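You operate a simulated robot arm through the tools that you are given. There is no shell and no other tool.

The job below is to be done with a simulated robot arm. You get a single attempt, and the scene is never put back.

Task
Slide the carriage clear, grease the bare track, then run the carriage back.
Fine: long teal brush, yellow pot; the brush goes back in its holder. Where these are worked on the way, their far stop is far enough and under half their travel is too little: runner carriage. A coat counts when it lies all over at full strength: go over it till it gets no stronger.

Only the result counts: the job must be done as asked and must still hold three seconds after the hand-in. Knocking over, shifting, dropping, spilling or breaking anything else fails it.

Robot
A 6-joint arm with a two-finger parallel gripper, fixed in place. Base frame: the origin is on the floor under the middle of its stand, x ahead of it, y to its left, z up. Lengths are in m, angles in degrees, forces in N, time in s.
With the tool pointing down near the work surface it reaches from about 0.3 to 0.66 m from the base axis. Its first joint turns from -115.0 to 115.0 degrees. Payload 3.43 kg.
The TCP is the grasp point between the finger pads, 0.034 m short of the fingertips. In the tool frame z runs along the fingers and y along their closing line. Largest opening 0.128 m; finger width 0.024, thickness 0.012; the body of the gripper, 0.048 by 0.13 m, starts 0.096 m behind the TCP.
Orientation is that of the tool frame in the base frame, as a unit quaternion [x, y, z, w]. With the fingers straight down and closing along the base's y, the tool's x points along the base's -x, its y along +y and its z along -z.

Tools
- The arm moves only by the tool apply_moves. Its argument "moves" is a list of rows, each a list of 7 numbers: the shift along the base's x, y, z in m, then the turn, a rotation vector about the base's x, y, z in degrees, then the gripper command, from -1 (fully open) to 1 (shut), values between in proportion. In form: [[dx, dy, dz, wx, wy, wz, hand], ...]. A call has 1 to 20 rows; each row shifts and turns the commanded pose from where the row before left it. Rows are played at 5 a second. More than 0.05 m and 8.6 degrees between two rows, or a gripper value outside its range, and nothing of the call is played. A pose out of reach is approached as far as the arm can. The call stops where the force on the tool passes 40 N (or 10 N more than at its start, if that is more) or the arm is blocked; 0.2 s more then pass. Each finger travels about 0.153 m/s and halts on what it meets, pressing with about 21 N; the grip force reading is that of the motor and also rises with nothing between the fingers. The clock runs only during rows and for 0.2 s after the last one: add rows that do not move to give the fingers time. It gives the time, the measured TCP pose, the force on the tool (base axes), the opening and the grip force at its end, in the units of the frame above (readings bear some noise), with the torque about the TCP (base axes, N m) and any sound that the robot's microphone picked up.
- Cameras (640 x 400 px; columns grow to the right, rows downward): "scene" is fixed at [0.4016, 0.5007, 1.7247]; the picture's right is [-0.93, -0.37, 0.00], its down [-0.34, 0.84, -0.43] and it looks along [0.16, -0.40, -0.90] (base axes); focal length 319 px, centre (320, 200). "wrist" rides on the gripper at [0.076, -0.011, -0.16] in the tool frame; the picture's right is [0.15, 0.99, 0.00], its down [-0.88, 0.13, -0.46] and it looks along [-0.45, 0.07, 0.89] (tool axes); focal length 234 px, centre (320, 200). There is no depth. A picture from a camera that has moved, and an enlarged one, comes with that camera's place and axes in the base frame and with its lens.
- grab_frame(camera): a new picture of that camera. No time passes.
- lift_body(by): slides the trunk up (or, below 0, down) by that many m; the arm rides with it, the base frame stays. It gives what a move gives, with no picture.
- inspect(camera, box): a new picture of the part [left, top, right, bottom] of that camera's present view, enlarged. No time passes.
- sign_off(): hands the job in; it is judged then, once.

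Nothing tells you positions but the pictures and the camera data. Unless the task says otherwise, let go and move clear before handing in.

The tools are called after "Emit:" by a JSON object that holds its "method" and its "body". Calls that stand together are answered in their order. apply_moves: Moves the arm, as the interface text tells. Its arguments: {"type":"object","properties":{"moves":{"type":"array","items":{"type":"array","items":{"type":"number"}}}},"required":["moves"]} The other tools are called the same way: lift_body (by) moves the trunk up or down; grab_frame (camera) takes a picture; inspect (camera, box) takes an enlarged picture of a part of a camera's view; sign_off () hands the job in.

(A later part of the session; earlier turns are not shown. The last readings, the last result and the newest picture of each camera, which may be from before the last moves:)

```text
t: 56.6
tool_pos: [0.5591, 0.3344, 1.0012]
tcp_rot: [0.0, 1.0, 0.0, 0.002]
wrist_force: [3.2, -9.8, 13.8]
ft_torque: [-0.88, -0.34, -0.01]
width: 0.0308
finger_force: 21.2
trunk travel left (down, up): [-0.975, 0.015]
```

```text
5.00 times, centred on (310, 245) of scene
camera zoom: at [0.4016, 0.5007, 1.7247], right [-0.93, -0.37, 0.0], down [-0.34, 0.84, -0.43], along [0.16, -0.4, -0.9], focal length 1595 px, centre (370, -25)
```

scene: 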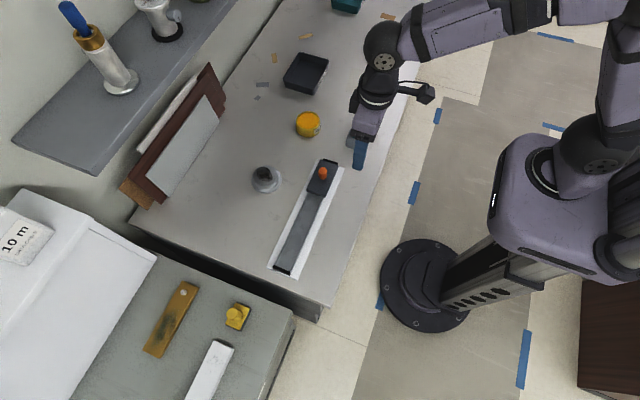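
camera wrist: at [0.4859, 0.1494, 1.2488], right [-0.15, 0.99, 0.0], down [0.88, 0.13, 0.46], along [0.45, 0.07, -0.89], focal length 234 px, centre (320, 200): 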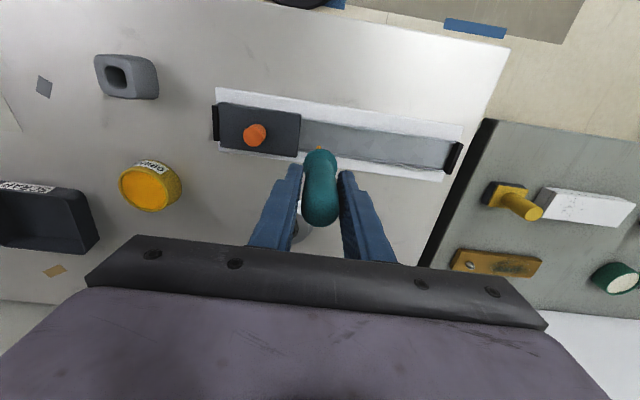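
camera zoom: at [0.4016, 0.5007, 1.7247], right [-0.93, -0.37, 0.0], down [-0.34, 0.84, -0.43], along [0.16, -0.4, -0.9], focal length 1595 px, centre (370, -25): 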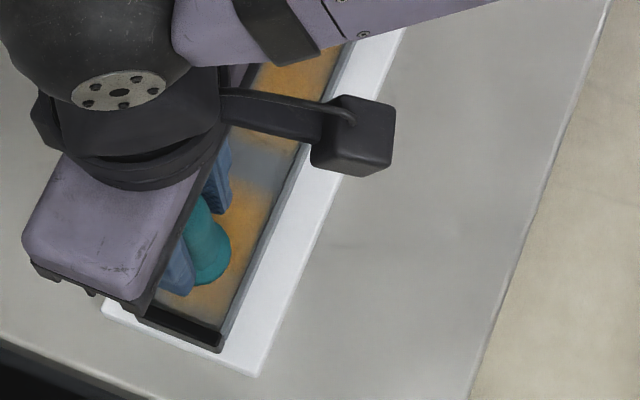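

Emit:
{"method": "apply_moves", "body": {"moves": [[0, 0.006, 0, 0, 0, 0, 1], [0, 0, 0, 0, 0, 0, 1], [-0.008, 0, 0, 0, 0, 0, 1], [0, -0.01, 0, 0, 0, 0, 1], [0, -0.01, 0, 0, 0, 0, 1], [0, -0.01, 0, 0, 0, 0, 1], [0, -0.01, 0, 0, 0, 0, 1], [0, -0.01, 0, 0, 0, 0, 1], [0, -0.01, 0, 0, 0, 0, 1], [0, -0.01, 0, 0, 0, 0, 1], [0, -0.01, 0, 0, 0, 0, 1], [0, 0, 0, 0, 0, 0, 1]]}}

Emit:
{"method": "inspect", "body": {"camera": "wrist", "box": [200, 60, 520, 240]}}

Emit:
{"method": "inspect", "body": {"camera": "scene", "box": [260, 175, 360, 285]}}

```text
t: 59.2
tool_pos: [0.5486, 0.2591, 1.0007]
tcp_rot: [0.0, 1.0, 0.0, 0.001]
wrist_force: [0.6, 6.5, 9.1]
ft_torque: [0.5, -0.03, 0.0]
width: 0.031
finger_force: 20.8
out of reach, approached as far as the arm can: row 1
trunk travel left (down, up): [-0.975, 0.015]
```

```text
2.00 times, centred on (360, 150) of wrist
camera zoom: at [0.4721, 0.2467, 1.161], right [-0.15, 0.99, 0.0], down [0.88, 0.13, 0.46], along [0.45, 0.07, -0.89], focal length 468 px, centre (240, 300)
```

zoom: 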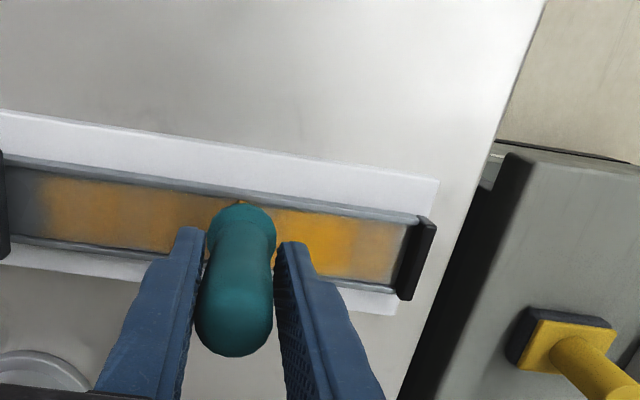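

```text
3.64 times, centred on (310, 230) of scene
camera zoom: at [0.4016, 0.5007, 1.7247], right [-0.93, -0.37, 0.0], down [-0.34, 0.84, -0.43], along [0.16, -0.4, -0.9], focal length 1160 px, centre (356, 91)
```

zoom: 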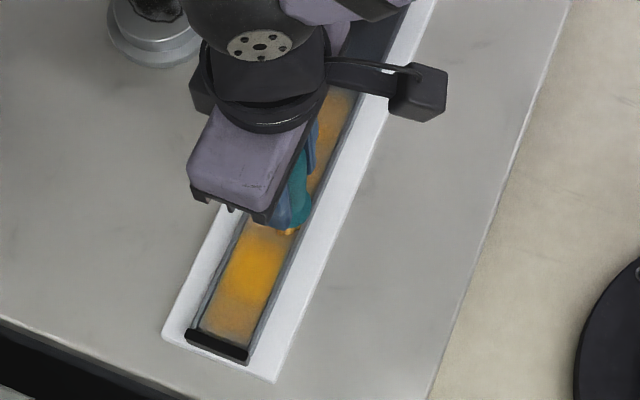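

Passes build up brightness. Continuing back toward the carriage along the near side.

Emit:
{"method": "apply_moves", "body": {"moves": [[0, -0.01, 0, 0, 0, 0, 1], [0, -0.01, 0, 0, 0, 0, 1], [0, -0.01, 0, 0, 0, 0, 1], [0, -0.01, 0, 0, 0, 0, 1], [0, -0.01, 0, 0, 0, 0, 1], [0, -0.01, 0, 0, 0, 0, 1], [0, -0.01, 0, 0, 0, 0, 1], [0, -0.01, 0, 0, 0, 0, 1], [0, -0.01, 0, 0, 0, 0, 1], [0, -0.01, 0, 0, 0, 0, 1], [0, 0, 0, 0, 0, 0, 1]]}}

Emit:
{"method": "inspect", "body": {"camera": "wrist", "box": [200, 60, 520, 240]}}

Emit:
{"method": "inspect", "body": {"camera": "scene", "box": [260, 160, 360, 285]}}

```text
t: 61.6
tool_pos: [0.5459, 0.1567, 1.0017]
tcp_rot: [-0.001, 1.0, -0.001, -0.001]
wrist_force: [-0.4, -0.2, 0.1]
ft_torque: [0.04, 0.04, -0.02]
width: 0.0309
finger_force: 20.7
trunk travel left (down, up): [-0.975, 0.015]
```

```text
2.00 times, centred on (360, 150) of wrist
camera zoom: at [0.4711, 0.1447, 1.1614], right [-0.15, 0.99, 0.0], down [0.88, 0.13, 0.45], along [0.45, 0.06, -0.89], focal length 468 px, centre (240, 300)
```

zoom: 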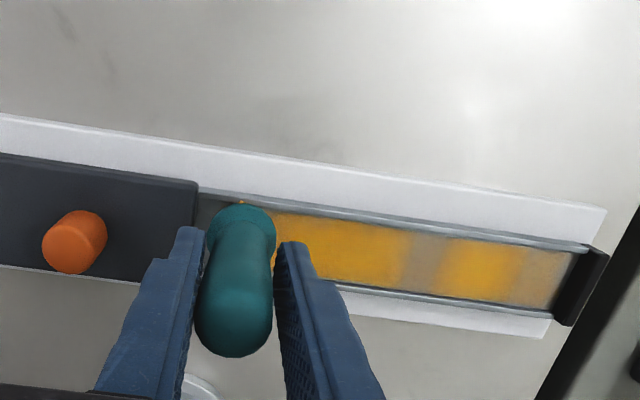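

```text
3.20 times, centred on (310, 222) of scene
camera zoom: at [0.4016, 0.5007, 1.7247], right [-0.93, -0.37, 0.0], down [-0.34, 0.84, -0.43], along [0.16, -0.4, -0.9], focal length 1021 px, centre (352, 128)
```

zoom: 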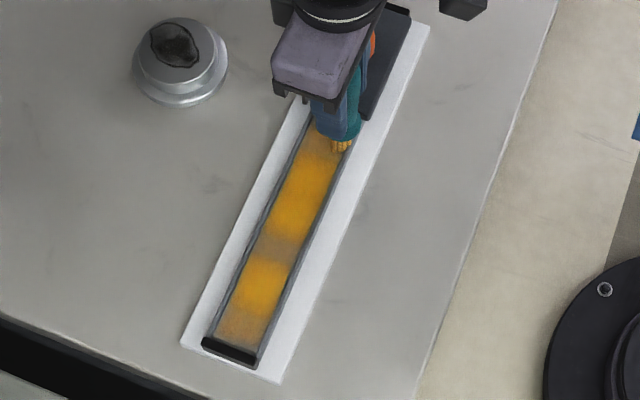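

Good coverage. Near the carriage contact was lost again, so I'll lower 2 mm, nudge closer to the carriage, then stroke back toward +y along the far side.

Emit:
{"method": "apply_moves", "body": {"moves": [[0.004, 0, -0.0015, 0, 0, 0, 1], [0.004, 0, -0.0015, 0, 0, 0, 1], [0, -0.003, 0, 0, 0, 0, 1], [0, -0.003, 0, 0, 0, 0, 1], [0, 0, 0, 0, 0, 0, 1]]}}

Emit:
{"method": "inspect", "body": {"camera": "wrist", "box": [240, 70, 400, 190]}}

Emit:
{"method": "inspect", "body": {"camera": "scene", "box": [290, 160, 350, 210]}}

```text
t: 62.8
tool_pos: [0.5565, 0.1541, 1.0001]
tcp_rot: [0.0, 1.0, 0.0, 0.004]
wrist_force: [-2.6, 12.3, 18.2]
ft_torque: [1.15, 0.25, 0.0]
width: 0.0309
finger_force: 21.1
trunk travel left (down, up): [-0.975, 0.015]
```

```text
3.33 times, centred on (320, 130) of wrist
camera zoom: at [0.4796, 0.1413, 1.1596], right [-0.15, 0.99, 0.0], down [0.88, 0.13, 0.46], along [0.46, 0.07, -0.89], focal length 781 px, centre (320, 433)
```

zoom: 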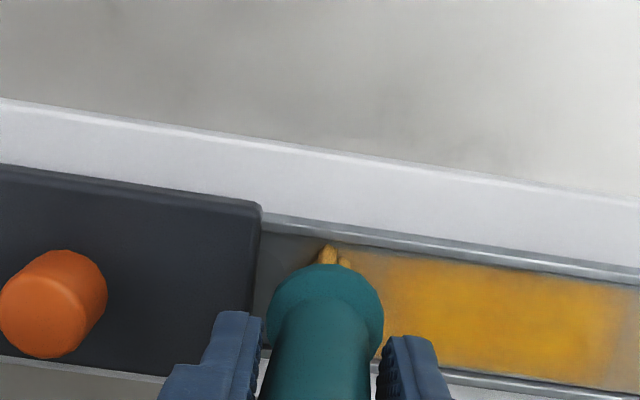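

```text
8.00 times, centred on (320, 185) of scene
camera zoom: at [0.4016, 0.5007, 1.7247], right [-0.93, -0.37, 0.0], down [-0.34, 0.84, -0.43], along [0.16, -0.4, -0.9], focal length 2552 px, centre (320, 320)
```

zoom: 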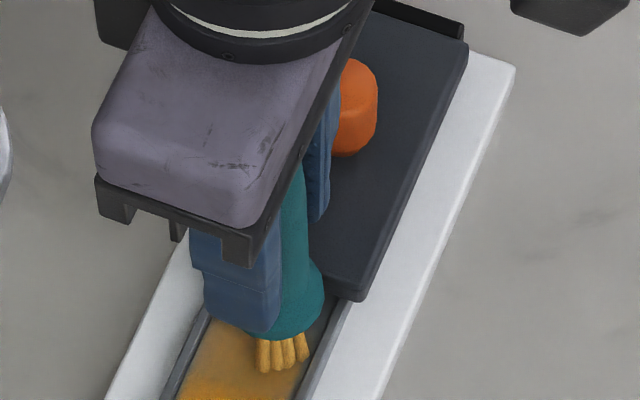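

Emit:
{"method": "apply_moves", "body": {"moves": [[0.003, -0.002, 0.0005, 0, 0, 0, 1], [0, 0.01, 0, 0, 0, 0, 1], [0, 0.01, 0, 0, 0, 0, 1], [0, 0.01, 0, 0, 0, 0, 1], [0, 0.01, 0, 0, 0, 0, 1], [0, 0.01, 0, 0, 0, 0, 1], [0, 0.01, 0, 0, 0, 0, 1], [0, 0.01, 0, 0, 0, 0, 1], [0, 0.01, 0, 0, 0, 0, 1], [0, 0.01, 0, 0, 0, 0, 1], [0, 0.01, 0, 0, 0, 0, 1], [0, 0.01, 0, 0, 0, 0, 1], [0, 0.01, 0, 0, 0, 0, 1], [0, 0, 0, 0, 0, 0, 1]]}}

Emit:
{"method": "inspect", "body": {"camera": "wrist", "box": [160, 60, 480, 240]}}

Emit:
{"method": "inspect", "body": {"camera": "scene", "box": [260, 160, 360, 285]}}

```text
t: 65.8
tool_pos: [0.5571, 0.2696, 0.9985]
tcp_rot: [0.001, 1.0, 0.001, 0.0]
wrist_force: [0.0, -4.2, 6.8]
ft_torque: [-0.42, -0.05, -0.05]
width: 0.031
finger_force: 21.2
trunk travel left (down, up): [-0.975, 0.015]
```

```text
2.00 times, centred on (320, 150) of wrist
camera zoom: at [0.4825, 0.2572, 1.1587], right [-0.15, 0.99, 0.0], down [0.88, 0.13, 0.46], along [0.45, 0.07, -0.89], focal length 468 px, centre (320, 300)
```

zoom: 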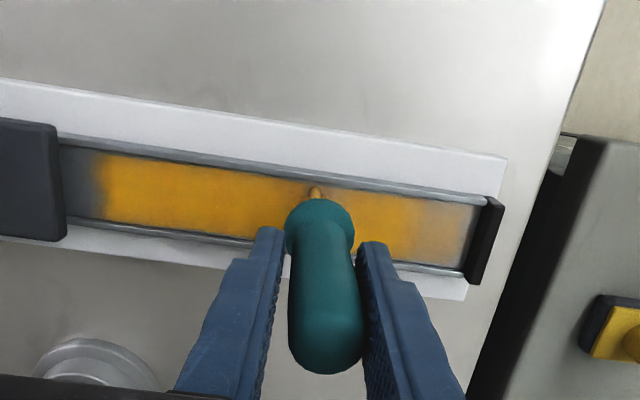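

```text
3.20 times, centred on (310, 222) of scene
camera zoom: at [0.4016, 0.5007, 1.7247], right [-0.93, -0.37, 0.0], down [-0.34, 0.84, -0.43], along [0.16, -0.4, -0.9], focal length 1021 px, centre (352, 128)
```

zoom: 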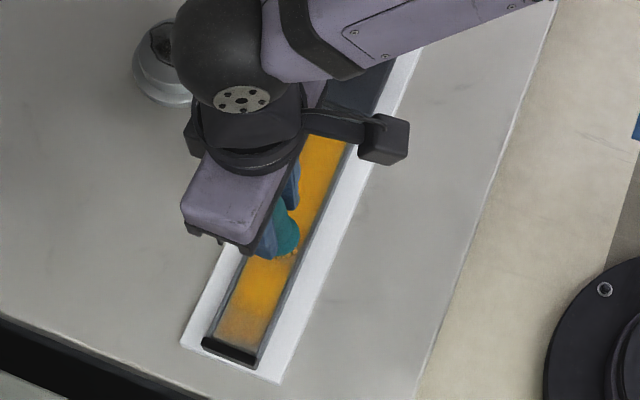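

Emit:
{"method": "apply_moves", "body": {"moves": [[0, 0.01, 0, 0, 0, 0, 1], [0, 0.01, 0, 0, 0, 0, 1], [0, 0.01, 0, 0, 0, 0, 1], [0, 0.01, 0, 0, 0, 0, 1], [0, 0.01, 0, 0, 0, 0, 1], [0, 0.01, 0, 0, 0, 0, 1], [0, 0.004, 0, 0, 0, 0, 1], [0, 0, 0, 0, 0, 0, 1]]}}

Emit:
{"method": "inspect", "body": {"camera": "wrist", "box": [160, 60, 480, 240]}}

Emit:
{"method": "inspect", "body": {"camera": "wrist", "box": [290, 90, 370, 170]}}

```text
t: 67.6
tool_pos: [0.5599, 0.3346, 0.998]
tcp_rot: [0.0, 1.0, -0.001, 0.0]
wrist_force: [1.3, -0.8, 1.1]
ft_torque: [-0.09, -0.07, -0.01]
width: 0.031
finger_force: 21.5
trunk travel left (down, up): [-0.975, 0.015]
```

```text
2.00 times, centred on (320, 150) of wrist
camera zoom: at [0.4838, 0.3221, 1.1588], right [-0.15, 0.99, 0.0], down [0.88, 0.13, 0.46], along [0.45, 0.07, -0.89], focal length 468 px, centre (320, 300)
```

zoom: 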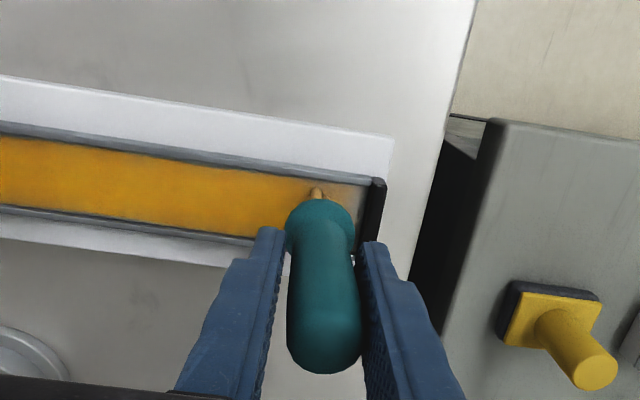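

```text
5.00 times, centred on (330, 130) of wrist
camera zoom: at [0.4838, 0.3221, 1.1588], right [-0.15, 0.99, 0.0], down [0.88, 0.13, 0.46], along [0.45, 0.07, -0.89], focal length 1171 px, centre (270, 550)
```

zoom: 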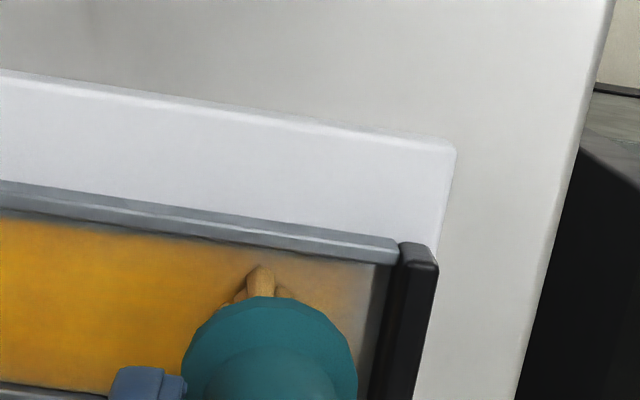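

The bristles have gone pale, so the load is used up. I'll lift and go back to the pot to dip again.

Emit:
{"method": "apply_moves", "body": {"moves": [[0, 0, 0.02, 0, 0, 0, 1], [0, 0, 0.045, 0, 0, 0, 1], [0, 0, 0.045, 0, 0, 0, 1], [0.009, -0.0395, 0, 0, -2, 0, 1], [0.009, -0.0395, 0, 0, -2, 0, 1], [0.009, -0.0395, 0, 0, -2, 0, 1], [0.009, -0.0395, 0, 0, -2, 0, 1], [0.009, -0.0395, 0, 0, -2, 0, 1], [0.009, -0.0395, 0, 0, 0, 0, 1], [0.009, -0.0395, 0, 0, 0, 0, 1], [0.009, -0.0395, 0, 0, 0, 0, 1], [0.009, -0.0395, 0, 0, 0, 0, 1], [0.009, -0.0395, 0, 0, 0, 0, 1], [0.009, -0.0395, 0, 0, 0, 0, 1], [0, 0, 0, 0, 0, 0, 1]]}}

Emit:
{"method": "grab_frame", "body": {"camera": "wrist"}}

Emit:
{"method": "inspect", "body": {"camera": "scene", "box": [270, 80, 350, 150]}}

Emit:
{"method": "inspect", "body": {"camera": "scene", "box": [260, 160, 360, 285]}}

```text
t: 70.8
tool_pos: [0.6628, -0.0973, 1.1086]
tcp_rot: [0.0, 0.996, 0.0, 0.087]
wrist_force: [-0.8, -0.2, -0.6]
ft_torque: [-0.03, 0.01, 0.0]
width: 0.0305
finger_force: 21.4
trunk travel left (down, up): [-0.975, 0.015]
```

```text
taken
camera wrist: at [0.5607, -0.1104, 1.2534], right [-0.14, 0.99, -0.03], down [0.79, 0.13, 0.6], along [0.6, 0.07, -0.8], focal length 234 px, centre (320, 200)
```

wrist: 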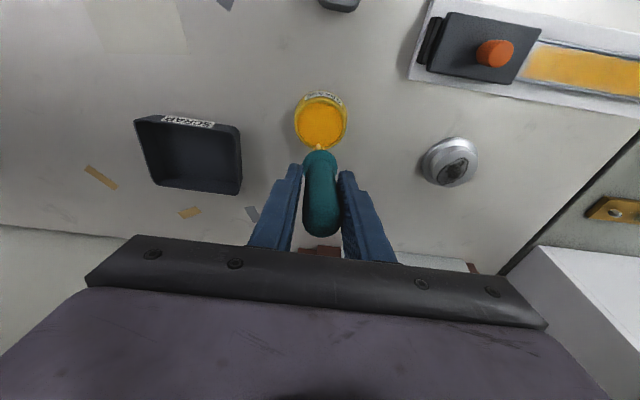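

```text
5.71 times, centred on (310, 115) of scene
camera zoom: at [0.4016, 0.5007, 1.7247], right [-0.93, -0.37, 0.0], down [-0.34, 0.84, -0.43], along [0.16, -0.4, -0.9], focal length 1823 px, centre (377, 686)
```

zoom: 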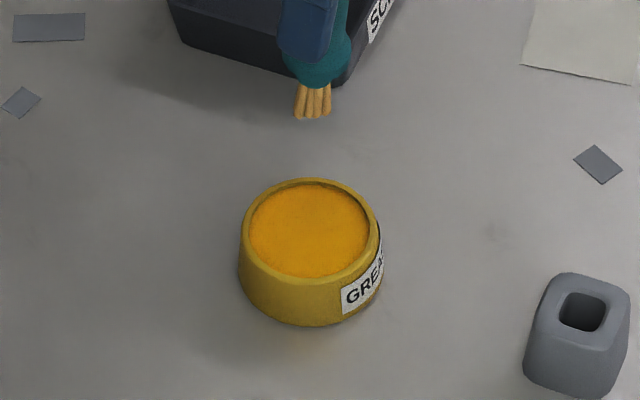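

```text
3.20 times, centred on (310, 222) of scene
camera zoom: at [0.4016, 0.5007, 1.7247], right [-0.93, -0.37, 0.0], down [-0.34, 0.84, -0.43], along [0.16, -0.4, -0.9], focal length 1021 px, centre (352, 128)
```

zoom: 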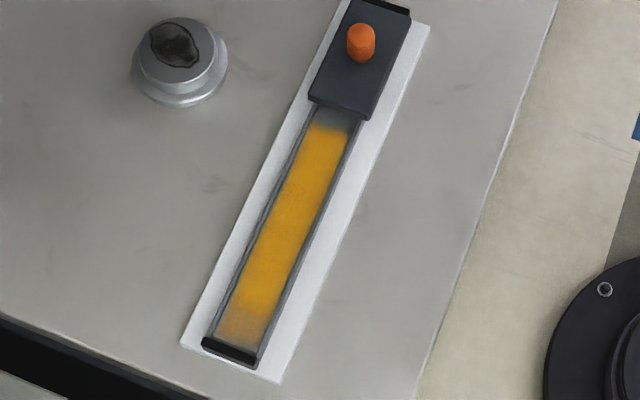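

The middle is nicely coated; the two ends still need work. Dipping again.

Emit:
{"method": "apply_moves", "body": {"moves": [[-0.004, -0.002, -0.02, 0, 0, 0, 1], [0, 0, -0.03, 0, 0, 0, 1], [0, 0, -0.03, 0, 0, 0, 1], [0, 0, -0.006, 0, 0, 0, 1], [0, 0, -0.005, 0, 0, 0, 1], [0, 0, 0, 0, 0, 0, 1]]}}

Emit:
{"method": "inspect", "body": {"camera": "scene", "box": [290, 100, 330, 140]}}

```text
t: 72.2
tool_pos: [0.6529, -0.1023, 1.0159]
tcp_rot: [0.0, 0.996, 0.0, 0.087]
wrist_force: [0.4, -0.3, -1.1]
ft_torque: [0.04, 0.01, 0.01]
width: 0.0305
finger_force: 21.4
trunk travel left (down, up): [-0.975, 0.015]
```

```text
10.00 times, centred on (310, 120) of scene
camera zoom: at [0.4016, 0.5007, 1.7247], right [-0.93, -0.37, 0.0], down [-0.34, 0.84, -0.43], along [0.16, -0.4, -0.9], focal length 3190 px, centre (420, 1000)
```

zoom: 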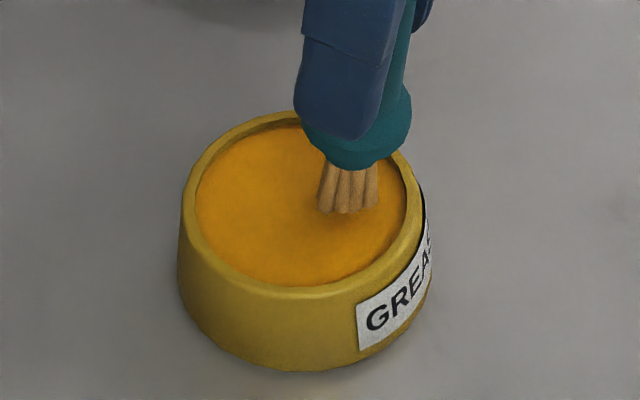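

Emit:
{"method": "apply_moves", "body": {"moves": [[0.004, 0, -0.003, 0, 0, 0, 1], [0, 0, -0.003, 0, 0, 0, 1], [0, 0, 0, 0, 0, 0, 1]]}}

Emit:
{"method": "apply_moves", "body": {"moves": [[0, 0, -0.003, 0, 0, 0, 1], [0, 0, 0, 0, 0, 0, 1]]}}

Emit:
{"method": "inspect", "body": {"camera": "scene", "box": [290, 100, 330, 140]}}

```text
t: 73.0
tool_pos: [0.6589, -0.1018, 1.011]
tcp_rot: [0.0, 0.996, 0.0, 0.087]
wrist_force: [-0.1, -0.6, 0.5]
ft_torque: [-0.01, 0.02, 0.01]
width: 0.0307
finger_force: 21.2
trunk travel left (down, up): [-0.975, 0.015]
```

```text
t: 73.6
tool_pos: [0.6588, -0.1022, 1.0104]
tcp_rot: [0.0, 0.996, -0.001, 0.089]
wrist_force: [-1.8, -0.2, 14.2]
ft_torque: [-0.01, 0.15, -0.02]
width: 0.0307
finger_force: 21.0
trunk travel left (down, up): [-0.975, 0.015]
```

```text
10.00 times, centred on (310, 120) of scene
camera zoom: at [0.4016, 0.5007, 1.7247], right [-0.93, -0.37, 0.0], down [-0.34, 0.84, -0.43], along [0.16, -0.4, -0.9], focal length 3190 px, centre (420, 1000)
```

zoom: 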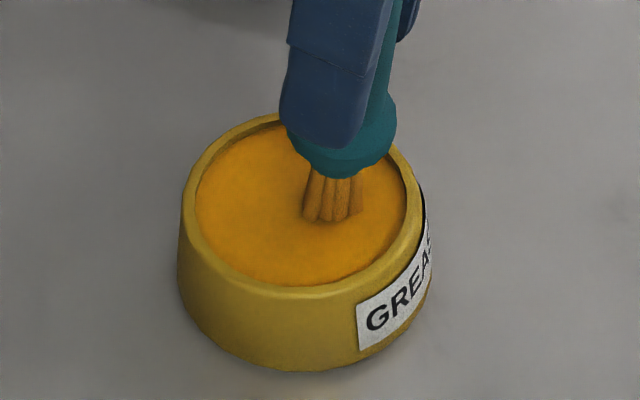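

Emit:
{"method": "apply_moves", "body": {"moves": [[0, 0, 0, 0, 0, 0, 1], [0, 0, 0, 0, 0, 0, 1], [0, 0, 0.006, 0, 0, 0, 1], [0, 0, 0.03, 0, 0, 0, 1], [0, 0, 0.04, 0, 0, 0, 1], [0, 0, 0.02, 0, 0, 0, 1], [0, 0, 0, 0, 0, 0, 1]]}}

Emit:
{"method": "inspect", "body": {"camera": "scene", "box": [270, 80, 350, 150]}}

```text
t: 75.2
tool_pos: [0.6587, -0.1027, 1.1033]
tcp_rot: [0.0, 0.996, 0.0, 0.087]
wrist_force: [-0.4, 0.4, -0.1]
ft_torque: [-0.01, -0.03, 0.01]
width: 0.0306
finger_force: 21.0
trunk travel left (down, up): [-0.975, 0.015]
```

```text
5.71 times, centred on (310, 115) of scene
camera zoom: at [0.4016, 0.5007, 1.7247], right [-0.93, -0.37, 0.0], down [-0.34, 0.84, -0.43], along [0.16, -0.4, -0.9], focal length 1823 px, centre (377, 686)
```

zoom: 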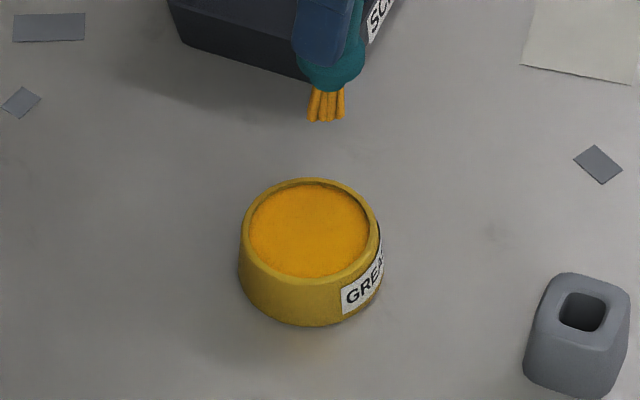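

Loaded again. Now I'll tackle the carriage end, tilting so the bristle tip points toward the carriage and reaches its edge.

Emit:
{"method": "apply_moves", "body": {"moves": [[-0.01225, 0.0366, 0.005, 0, 1.25, 0, 1], [-0.01225, 0.0366, 0, 0, 1.25, 0, 1], [-0.01225, 0.0366, 0, 0, 1.25, 0, 1], [-0.01225, 0.0366, 0, 0, 1.25, 0, 1], [-0.01225, 0.0366, 0, 0, 1.25, 0, 1], [-0.01225, 0.0366, 0, 0, 1.25, 0, 1], [-0.01225, 0.0366, 0, 0, 1.25, 0, 1], [-0.01225, 0.0366, 0, 0, 1.25, 0, 1], [0, 0, 0, -6, 0, 0, 1], [0, 0, 0, -6, 0, 0, 1], [0, 0, -0.03, -6, 0, 0, 1], [0, 0, -0.04, 0, 0, 0, 1], [0, 0, 0, 0, 0, 0, 1]]}}

Emit:
{"method": "grab_frame", "body": {"camera": "wrist"}}

Emit:
{"method": "inspect", "body": {"camera": "scene", "box": [270, 140, 350, 220]}}

```text
t: 78.0
tool_pos: [0.5599, 0.1903, 1.0397]
tcp_rot: [0.0, 0.988, -0.156, 0.001]
wrist_force: [-0.9, 0.1, -0.9]
ft_torque: [0.01, -0.01, -0.01]
width: 0.0306
finger_force: 21.4
trunk travel left (down, up): [-0.975, 0.015]
```

```text
taken
camera wrist: at [0.485, 0.2271, 1.1953], right [-0.15, 0.94, -0.31], down [0.88, 0.26, 0.39], along [0.45, -0.21, -0.87], focal length 234 px, centre (320, 200)
```

wrist: 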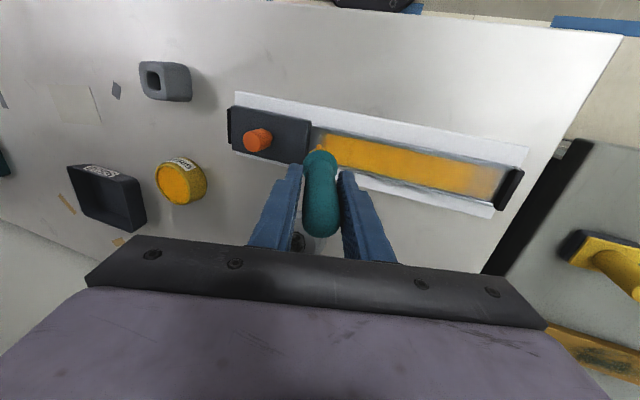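

```text
5.00 times, centred on (310, 180) of scene
camera zoom: at [0.4016, 0.5007, 1.7247], right [-0.93, -0.37, 0.0], down [-0.34, 0.84, -0.43], along [0.16, -0.4, -0.9], focal length 1595 px, centre (370, 300)
```

zoom: 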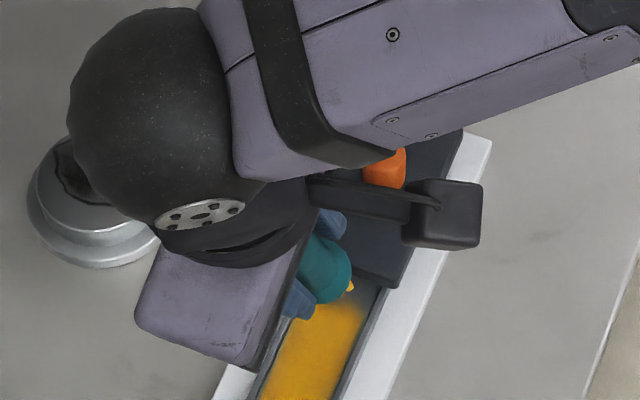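

Emit:
{"method": "apply_moves", "body": {"moves": [[0, 0, -0.02, 0, 0, 0, 1], [0, 0, -0.016, 0, 0, 0, 1], [0, 0, -0.003, 0, 0, 0, 1], [0, 0, 0, 0, 0, 0, 1]]}}

Emit:
{"method": "apply_moves", "body": {"moves": [[0, 0, -0.003, 0, 0, 0, 1], [0, 0, 0, 0, 0, 0, 1]]}}

Emit:
{"method": "inspect", "body": {"camera": "wrist", "box": [240, 70, 440, 190]}}

```text
t: 79.0
tool_pos: [0.5603, 0.1929, 1.0001]
tcp_rot: [-0.001, 0.988, -0.156, 0.0]
wrist_force: [-0.5, 0.4, -0.6]
ft_torque: [0.01, 0.01, -0.03]
width: 0.0306
finger_force: 20.5
trunk travel left (down, up): [-0.975, 0.015]
```

```text
t: 79.6
tool_pos: [0.5599, 0.1918, 0.9974]
tcp_rot: [0.0, 0.988, -0.156, -0.001]
wrist_force: [-0.4, -0.1, -1.6]
ft_torque: [0.02, -0.01, 0.0]
width: 0.0305
finger_force: 20.9
trunk travel left (down, up): [-0.975, 0.015]
```

```text
3.20 times, centred on (340, 130) of wrist
camera zoom: at [0.4846, 0.2287, 1.1536], right [-0.15, 0.94, -0.31], down [0.88, 0.26, 0.39], along [0.45, -0.21, -0.87], focal length 749 px, centre (256, 424)
```

zoom: 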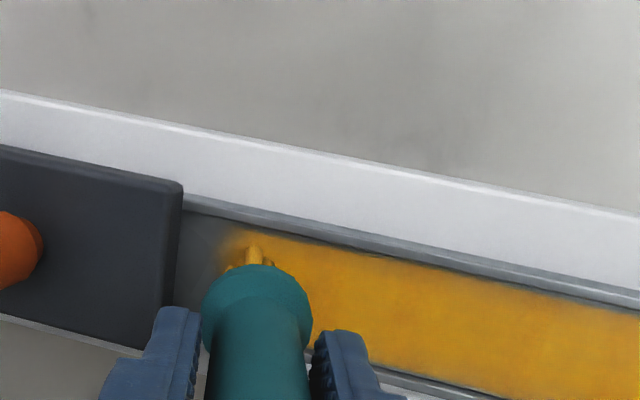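

Emit:
{"method": "apply_moves", "body": {"moves": [[0, -0.003, -0.003, 0, 0, 0, 1], [0, 0, 0, 0, 0, 0, 1]]}}

Emit:
{"method": "apply_moves", "body": {"moves": [[0, 0, -0.002, 0, 0, 0, 1], [0, 0, 0, 0, 0, 0, 1]]}}

Emit:
{"method": "inspect", "body": {"camera": "wrist", "box": [240, 70, 440, 190]}}

```text
t: 80.2
tool_pos: [0.5597, 0.1888, 0.996]
tcp_rot: [0.001, 0.988, -0.155, 0.001]
wrist_force: [0.1, 4.2, 6.1]
ft_torque: [0.24, 0.02, -0.06]
width: 0.0307
finger_force: 21.5
trunk travel left (down, up): [-0.975, 0.015]
```

```text
t: 80.8
tool_pos: [0.5593, 0.1883, 0.9952]
tcp_rot: [0.001, 0.988, -0.156, 0.003]
wrist_force: [0.8, 3.2, 25.0]
ft_torque: [-0.2, 0.0, -0.01]
width: 0.0304
finger_force: 21.5
trunk travel left (down, up): [-0.975, 0.015]
```

```text
3.20 times, centred on (340, 130) of wrist
camera zoom: at [0.483, 0.2257, 1.1513], right [-0.15, 0.94, -0.31], down [0.88, 0.27, 0.4], along [0.46, -0.21, -0.86], focal length 749 px, centre (256, 424)
```

zoom: 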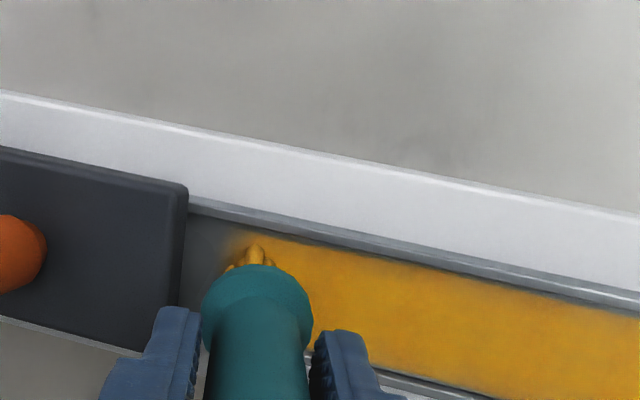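

Emit:
{"method": "apply_moves", "body": {"moves": [[0, -0.003, 0.0015, 0, 0, 0, 1], [0, -0.004, 0, 0, 0, 0, 1], [0, -0.003, 0, 0, 0, 0, 1], [0, 0, 0, 0, 0, 0, 1]]}}

Emit:
{"method": "inspect", "body": {"camera": "wrist", "box": [240, 70, 440, 190]}}

Emit:
{"method": "inspect", "body": {"camera": "scene", "box": [280, 160, 350, 220]}}

```text
t: 81.8
tool_pos: [0.56, 0.1801, 0.9951]
tcp_rot: [0.001, 0.988, -0.156, 0.003]
wrist_force: [-0.3, 14.4, 18.1]
ft_torque: [1.08, 0.11, -0.05]
width: 0.0307
finger_force: 20.6
trunk travel left (down, up): [-0.975, 0.015]
```

```text
3.20 times, centred on (340, 130) of wrist
camera zoom: at [0.4842, 0.2172, 1.1509], right [-0.15, 0.94, -0.31], down [0.88, 0.26, 0.4], along [0.46, -0.21, -0.87], focal length 749 px, centre (256, 424)
```

zoom: 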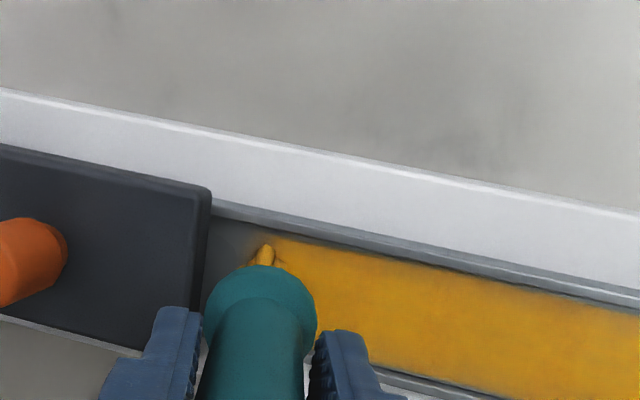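

```text
6.67 times, centred on (315, 190) of scene
camera zoom: at [0.4016, 0.5007, 1.7247], right [-0.93, -0.37, 0.0], down [-0.34, 0.84, -0.43], along [0.16, -0.4, -0.9], focal length 2127 px, centre (353, 267)
```

zoom: 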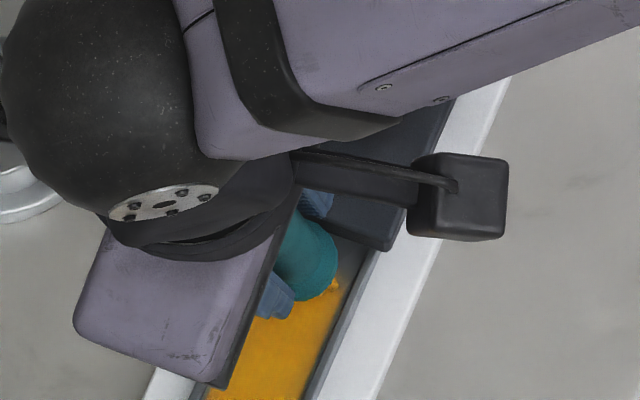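

Emit:
{"method": "apply_moves", "body": {"moves": [[0, -0.003, 0, 0, 0, 0, 1], [0, -0.003, 0, 0, 0, 0, 1], [0, 0, 0, 0, 0, 0, 1]]}}

Emit:
{"method": "inspect", "body": {"camera": "wrist", "box": [260, 80, 380, 160]}}

```text
t: 82.6
tool_pos: [0.5587, 0.1734, 0.9934]
tcp_rot: [0.001, 0.988, -0.156, 0.003]
wrist_force: [0.5, 12.1, 18.9]
ft_torque: [0.81, -0.08, -0.02]
width: 0.0307
finger_force: 22.1
trunk travel left (down, up): [-0.975, 0.015]
```

```text
5.00 times, centred on (320, 120) of wrist
camera zoom: at [0.4842, 0.2106, 1.1505], right [-0.15, 0.94, -0.31], down [0.88, 0.27, 0.4], along [0.45, -0.21, -0.86], focal length 1171 px, centre (320, 600)
```

zoom: 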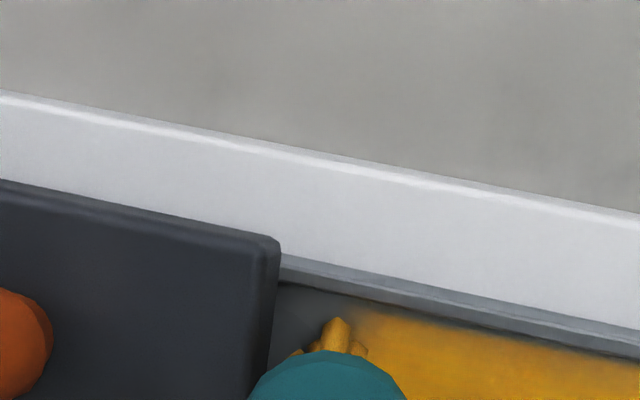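

Emit:
{"method": "apply_moves", "body": {"moves": [[0, 0.006, 0.0005, 0, 0, 0, 1], [0, 0.006, 0, 0, 0, 0, 1], [0, -0.006, 0, 0, 0, 0, 1], [0, -0.006, 0, 0, 0, 0, 1], [0, 0.006, 0, 0, 0, 0, 1], [0, 0.008, 0, 0, 0, 0, 1], [0, 0.01, 0, 0, 0, 0, 1], [0, 0.01, 0, 0, 0, 0, 1], [0, 0, 0, 0, 0, 0, 1]]}}

Emit:
{"method": "inspect", "body": {"camera": "wrist", "box": [200, 60, 440, 200]}}

Emit:
{"method": "inspect", "body": {"camera": "scene", "box": [280, 160, 350, 220]}}

```text
t: 84.6
tool_pos: [0.5616, 0.2065, 0.9935]
tcp_rot: [0.0, 0.988, -0.156, 0.0]
wrist_force: [-0.5, -2.3, 2.7]
ft_torque: [-0.25, 0.02, 0.0]
width: 0.0304
finger_force: 20.8
trunk travel left (down, up): [-0.975, 0.015]
```

```text
2.67 times, centred on (320, 130) of wrist
camera zoom: at [0.4855, 0.2436, 1.1497], right [-0.15, 0.94, -0.3], down [0.88, 0.26, 0.39], along [0.45, -0.21, -0.87], focal length 624 px, centre (320, 387)
```

zoom: 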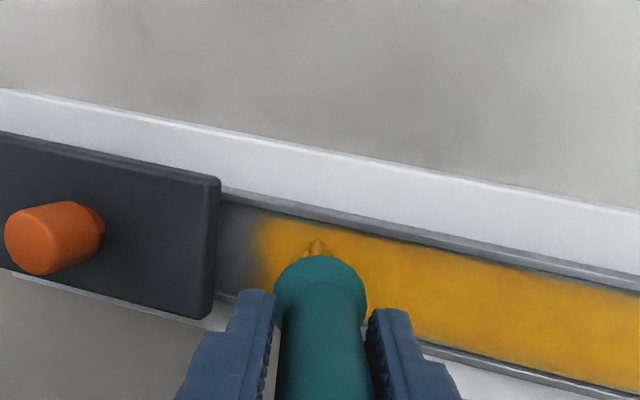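

```text
6.67 times, centred on (315, 190) of scene
camera zoom: at [0.4016, 0.5007, 1.7247], right [-0.93, -0.37, 0.0], down [-0.34, 0.84, -0.43], along [0.16, -0.4, -0.9], focal length 2127 px, centre (353, 267)
```

zoom: 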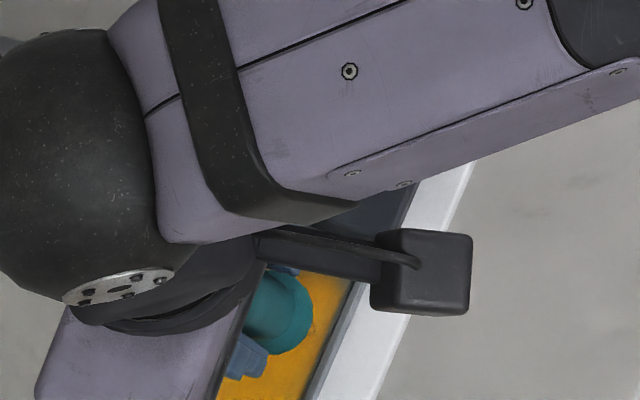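

The coat boundary stays at y≈0.147 no matter how close I brush, so the patch ends there at full strength. I'll lift slightly and tilt the other way (tip toward +y) for the far end.

Emit:
{"method": "apply_moves", "body": {"moves": [[0, 0.01, 0.015, 0, 0, 0, 1], [0, 0.02, 0, 6, 0, 0, 1], [0, 0.02, 0, 6, 0, 0, 1], [0, 0.02, 0, 6, 0, 0, 1], [0, 0.01, 0, 6, 0, 0, 1], [0, 0, 0, 6, 0, 0, 1], [0, 0, 0, 0, 0, 0, 1]]}}

Emit:
{"method": "inspect", "body": {"camera": "wrist", "box": [160, 60, 480, 240]}}

Emit:
{"method": "inspect", "body": {"camera": "scene", "box": [260, 180, 360, 280]}}

```text
t: 86.2
tool_pos: [0.5606, 0.2875, 1.008]
tcp_rot: [0.0, 0.994, 0.106, 0.0]
wrist_force: [0.1, -0.1, -0.3]
ft_torque: [0.01, -0.01, 0.0]
width: 0.0301
finger_force: 21.1
trunk travel left (down, up): [-0.975, 0.015]
```

```text
2.00 times, centred on (320, 150) of wrist
camera zoom: at [0.4851, 0.2407, 1.1625], right [-0.15, 0.97, 0.21], down [0.88, 0.03, 0.47], along [0.45, 0.25, -0.86], focal length 468 px, centre (320, 300)
```

zoom: 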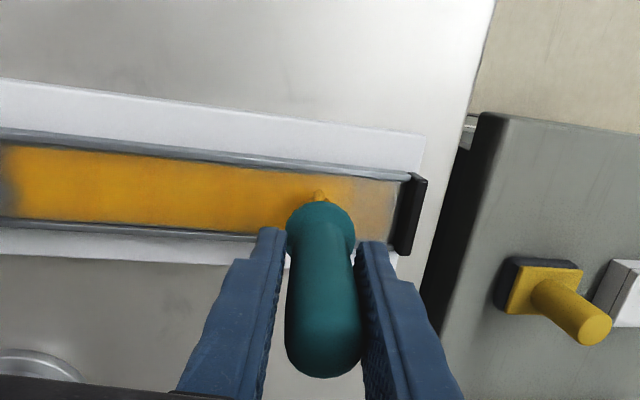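

```text
4.00 times, centred on (310, 230) of scene
camera zoom: at [0.4016, 0.5007, 1.7247], right [-0.93, -0.37, 0.0], down [-0.34, 0.84, -0.43], along [0.16, -0.4, -0.9], focal length 1276 px, centre (360, 80)
```

zoom: 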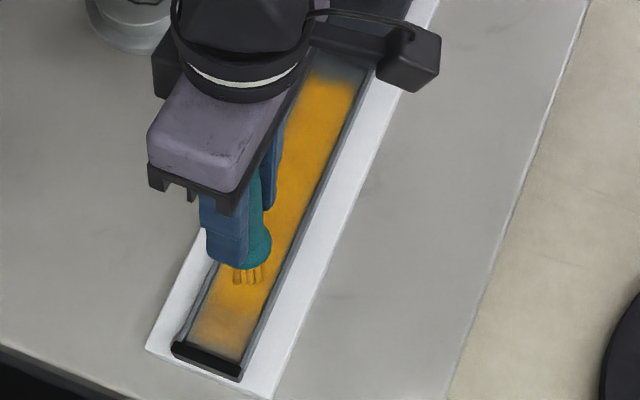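

Emit:
{"method": "apply_moves", "body": {"moves": [[0, 0, -0.009, 0, 0, 0, 1], [0, 0, -0.003, 0, 0, 0, 1], [0, 0, 0, 0, 0, 0, 1]]}}

Emit:
{"method": "apply_moves", "body": {"moves": [[0, 0, -0.002, 0, 0, 0, 1], [0, 0, 0, 0, 0, 0, 1]]}}

```text
t: 87.0
tool_pos: [0.561, 0.2869, 0.9955]
tcp_rot: [0.0, 0.994, 0.105, 0.0]
wrist_force: [0.3, 1.0, -1.4]
ft_torque: [-0.04, -0.01, -0.02]
width: 0.0298
finger_force: 21.1
trunk travel left (down, up): [-0.975, 0.015]
```

```text
t: 87.6
tool_pos: [0.5622, 0.286, 0.9953]
tcp_rot: [0.0, 0.994, 0.106, 0.001]
wrist_force: [0.4, -0.2, 4.5]
ft_torque: [0.11, 0.06, 0.02]
width: 0.03
finger_force: 21.2
trunk travel left (down, up): [-0.975, 0.015]
```

Contact is made. Stroking toward the +y stop.

Emit:
{"method": "apply_moves", "body": {"moves": [[0, 0.006, -0.001, 0, 0, 0, 1], [0, 0.006, 0, 0, 0, 0, 1], [0, 0.006, 0, 0, 0, 0, 1], [0, 0.006, 0, 0, 0, 0, 1], [0, 0.006, 0, 0, 0, 0, 1], [0, 0, 0, 0, 0, 0, 1]]}}

Emit:
{"method": "inspect", "body": {"camera": "wrist", "box": [200, 60, 440, 200]}}

Emit:
{"method": "inspect", "body": {"camera": "scene", "box": [265, 215, 345, 285]}}

```text
t: 89.0
tool_pos: [0.5602, 0.3145, 0.9955]
tcp_rot: [0.001, 0.994, 0.105, 0.001]
wrist_force: [1.9, -9.6, 14.7]
ft_torque: [-0.76, -0.11, -0.03]
width: 0.03
finger_force: 21.3
trunk travel left (down, up): [-0.975, 0.015]
```

```text
2.67 times, centred on (320, 130) of wrist
camera zoom: at [0.4832, 0.2684, 1.1498], right [-0.15, 0.97, 0.21], down [0.88, 0.03, 0.47], along [0.45, 0.25, -0.86], focal length 624 px, centre (320, 387)
```

zoom: 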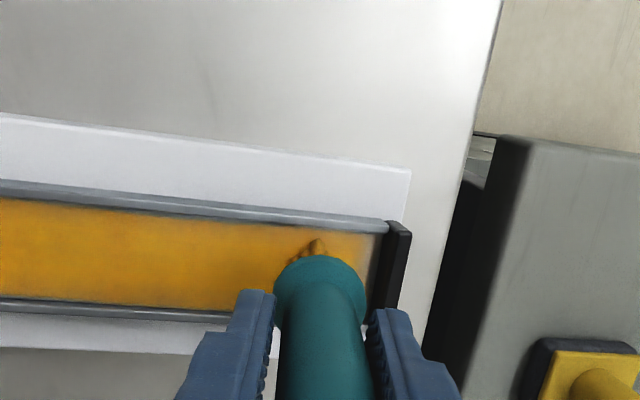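

```text
5.71 times, centred on (305, 250) of scene
camera zoom: at [0.4016, 0.5007, 1.7247], right [-0.93, -0.37, 0.0], down [-0.34, 0.84, -0.43], along [0.16, -0.4, -0.9], focal length 1823 px, centre (406, -86)
```

zoom: 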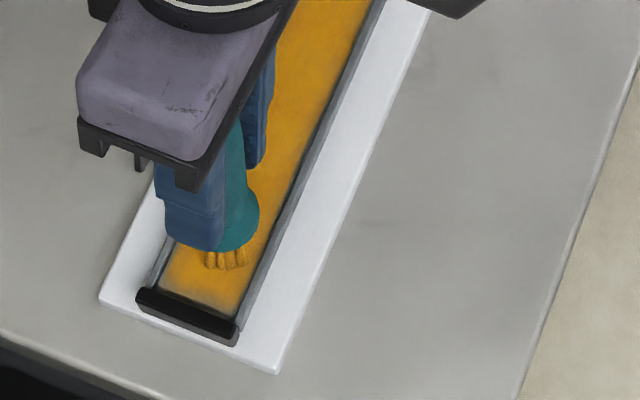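

Emit:
{"method": "apply_moves", "body": {"moves": [[0, 0.005, 0, 0, 0, 0, 1], [0, 0.004, 0, 0, 0, 0, 1], [0, -0.005, 0, 0, 0, 0, 1], [0, -0.008, 0, 0, 0, 0, 1], [0, 0.008, 0, 0, 0, 0, 1], [0, 0.005, 0, 0, 0, 0, 1], [0, 0, 0, 0, 0, 0, 1]]}}

Emit:
{"method": "inspect", "body": {"camera": "wrist", "box": [200, 60, 440, 200]}}

Emit:
{"method": "inspect", "body": {"camera": "scene", "box": [265, 215, 345, 285]}}

```text
t: 90.6
tool_pos: [0.5607, 0.3238, 0.9965]
tcp_rot: [0.0, 0.995, 0.105, 0.0]
wrist_force: [1.1, -9.6, 11.8]
ft_torque: [-0.8, -0.12, 0.03]
width: 0.0298
finger_force: 20.9
trunk travel left (down, up): [-0.975, 0.015]
```

```text
2.67 times, centred on (320, 130) of wrist
camera zoom: at [0.4849, 0.2778, 1.1499], right [-0.15, 0.97, 0.21], down [0.88, 0.03, 0.47], along [0.45, 0.25, -0.86], focal length 624 px, centre (320, 387)
```

zoom: 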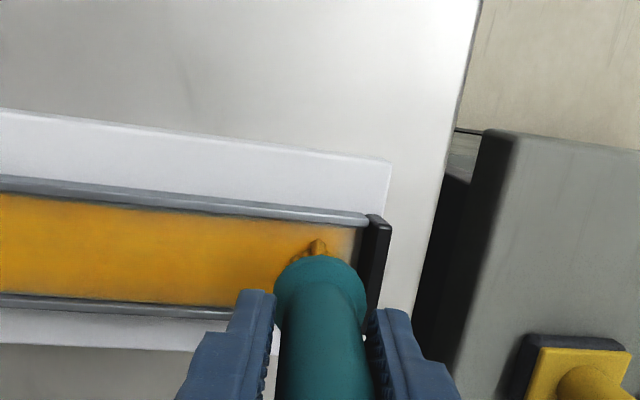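

```text
5.71 times, centred on (305, 250) of scene
camera zoom: at [0.4016, 0.5007, 1.7247], right [-0.93, -0.37, 0.0], down [-0.34, 0.84, -0.43], along [0.16, -0.4, -0.9], focal length 1823 px, centre (406, -86)
```

zoom: 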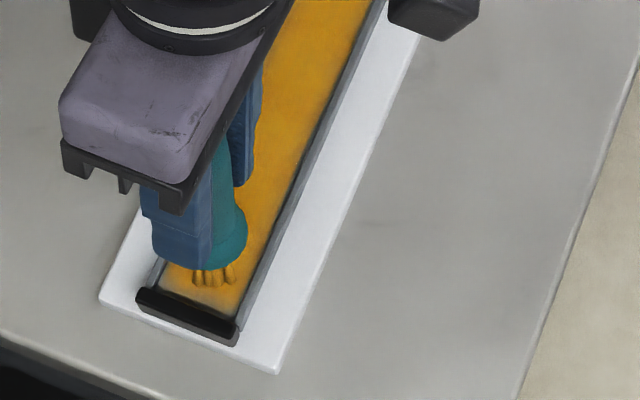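

Emit:
{"method": "apply_moves", "body": {"moves": [[0, 0.003, 0, 0, 0, 0, 1], [0.006, 0, 0, 0, 0, 0, 1], [0, -0.006, 0, 0, 0, 0, 1], [0, 0.006, 0, 0, 0, 0, 1], [-0.008, 0, 0, 0, 0, 0, 1], [-0.006, -0.004, 0, 0, 0, 0, 1], [0, 0.004, 0, 0, 0, 0, 1], [0, 0, 0, 0, 0, 0, 1]]}}

Emit:
{"method": "inspect", "body": {"camera": "wrist", "box": [200, 60, 440, 200]}}

Emit:
{"method": "inspect", "body": {"camera": "scene", "box": [265, 215, 345, 285]}}

```text
t: 92.4
tool_pos: [0.5531, 0.3278, 0.9945]
tcp_rot: [0.0, 0.994, 0.106, 0.001]
wrist_force: [5.1, -4.1, 12.0]
ft_torque: [-0.28, -0.41, -0.05]
width: 0.0301
finger_force: 21.0
trunk travel left (down, up): [-0.975, 0.015]
```

```text
2.67 times, centred on (320, 130) of wrist
camera zoom: at [0.4771, 0.2811, 1.1497], right [-0.15, 0.97, 0.21], down [0.88, 0.03, 0.47], along [0.45, 0.25, -0.86], focal length 624 px, centre (320, 387)
```

zoom: 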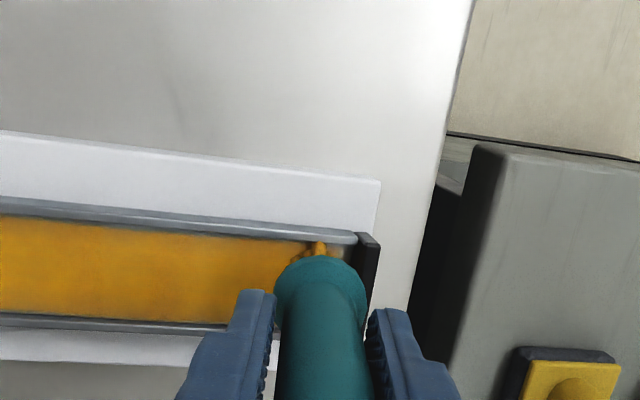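

```text
5.71 times, centred on (305, 250) of scene
camera zoom: at [0.4016, 0.5007, 1.7247], right [-0.93, -0.37, 0.0], down [-0.34, 0.84, -0.43], along [0.16, -0.4, -0.9], focal length 1823 px, centre (406, -86)
```

zoom: 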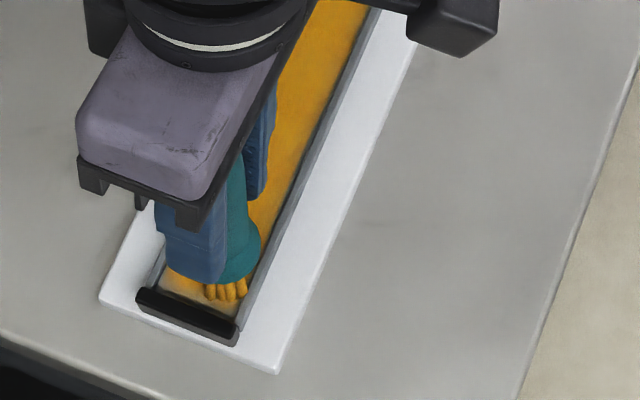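

Both ends are now covered. I'll stroke back along the bed, then lift away to inspect.

Emit:
{"method": "apply_moves", "body": {"moves": [[0, -0.01, 0, 0, 0, 0, 1], [0, -0.012, 0, 0, 0, 0, 1], [0, -0.012, 0, 0, 0, 0, 1], [0, -0.012, 0, 0, 0, 0, 1], [0, -0.012, 0, 0, 0, 0, 1], [0, -0.012, 0, 0, 0, 0, 1], [0, -0.012, 0, 0, 0, 0, 1], [0, -0.012, 0, 0, 0, 0, 1], [0, -0.012, 0, 0, 0, 0, 1], [0, -0.012, 0, 0, 0, 0, 1], [0, 0, 0.02, 0, 0, 0, 1], [0, 0, 0.04, -3, 0, 0, 1], [0, 0, 0.045, -4, 0, 0, 1], [0, 0, 0, -5, 0, 0, 1], [0, 0, 0, 0, 0, 0, 1]]}}

Emit:
{"method": "grab_frame", "body": {"camera": "wrist"}}

Emit:
{"method": "inspect", "body": {"camera": "scene", "box": [260, 160, 360, 285]}}

```text
t: 95.6
tool_pos: [0.5496, 0.209, 1.1009]
tcp_rot: [0.001, 1.0, 0.0, 0.0]
wrist_force: [-0.8, 0.1, -0.2]
ft_torque: [0.03, -0.01, 0.01]
width: 0.03
finger_force: 21.0
trunk travel left (down, up): [-0.975, 0.015]
```

```text
taken
camera wrist: at [0.4741, 0.1957, 1.2605], right [-0.15, 0.99, 0.0], down [0.88, 0.13, 0.46], along [0.45, 0.07, -0.89], focal length 234 px, centre (320, 200)
```

wrist: 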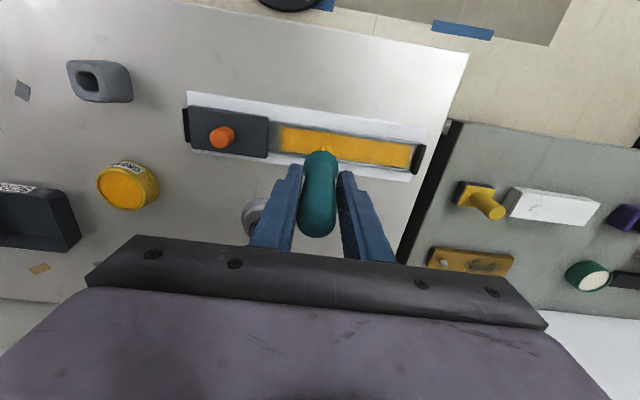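

```text
3.20 times, centred on (310, 222) of scene
camera zoom: at [0.4016, 0.5007, 1.7247], right [-0.93, -0.37, 0.0], down [-0.34, 0.84, -0.43], along [0.16, -0.4, -0.9], focal length 1021 px, centre (352, 128)
```

zoom: 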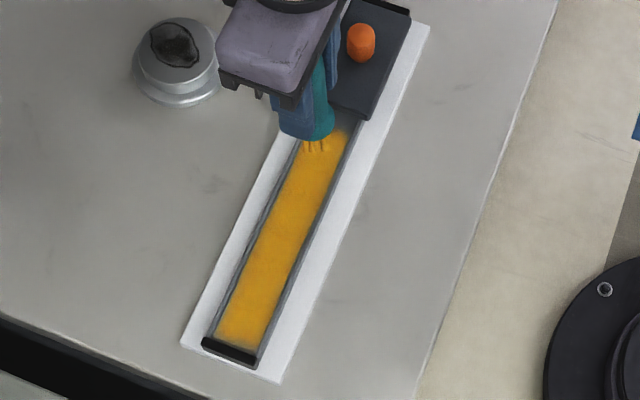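

Emit:
{"method": "inspect", "body": {"camera": "wrist", "box": [250, 110, 440, 200]}}

Emit:
{"method": "inspect", "body": {"camera": "scene", "box": [270, 190, 330, 280]}}

```text
3.37 times, centred on (345, 155) of wrist
camera zoom: at [0.4741, 0.1957, 1.2605], right [-0.15, 0.99, 0.0], down [0.88, 0.13, 0.46], along [0.45, 0.07, -0.89], focal length 789 px, centre (236, 352)
```

zoom: 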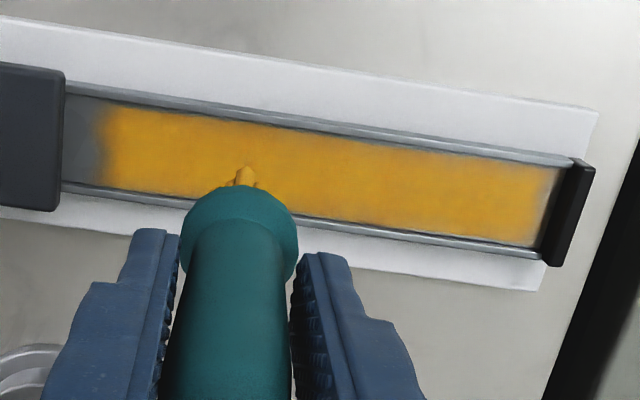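

```text
4.44 times, centred on (300, 235) of scene
camera zoom: at [0.4016, 0.5007, 1.7247], right [-0.93, -0.37, 0.0], down [-0.34, 0.84, -0.43], along [0.16, -0.4, -0.9], focal length 1418 px, centre (409, 44)
```

zoom: 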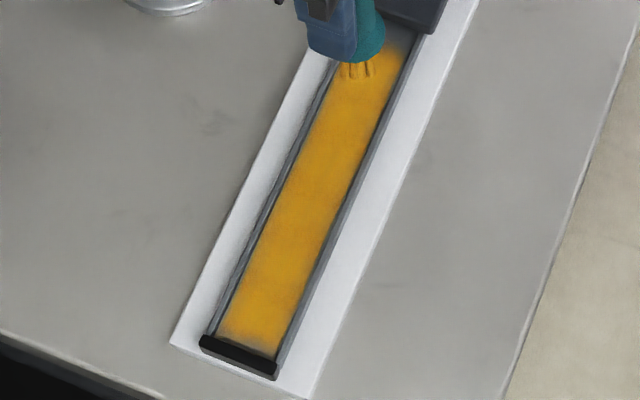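

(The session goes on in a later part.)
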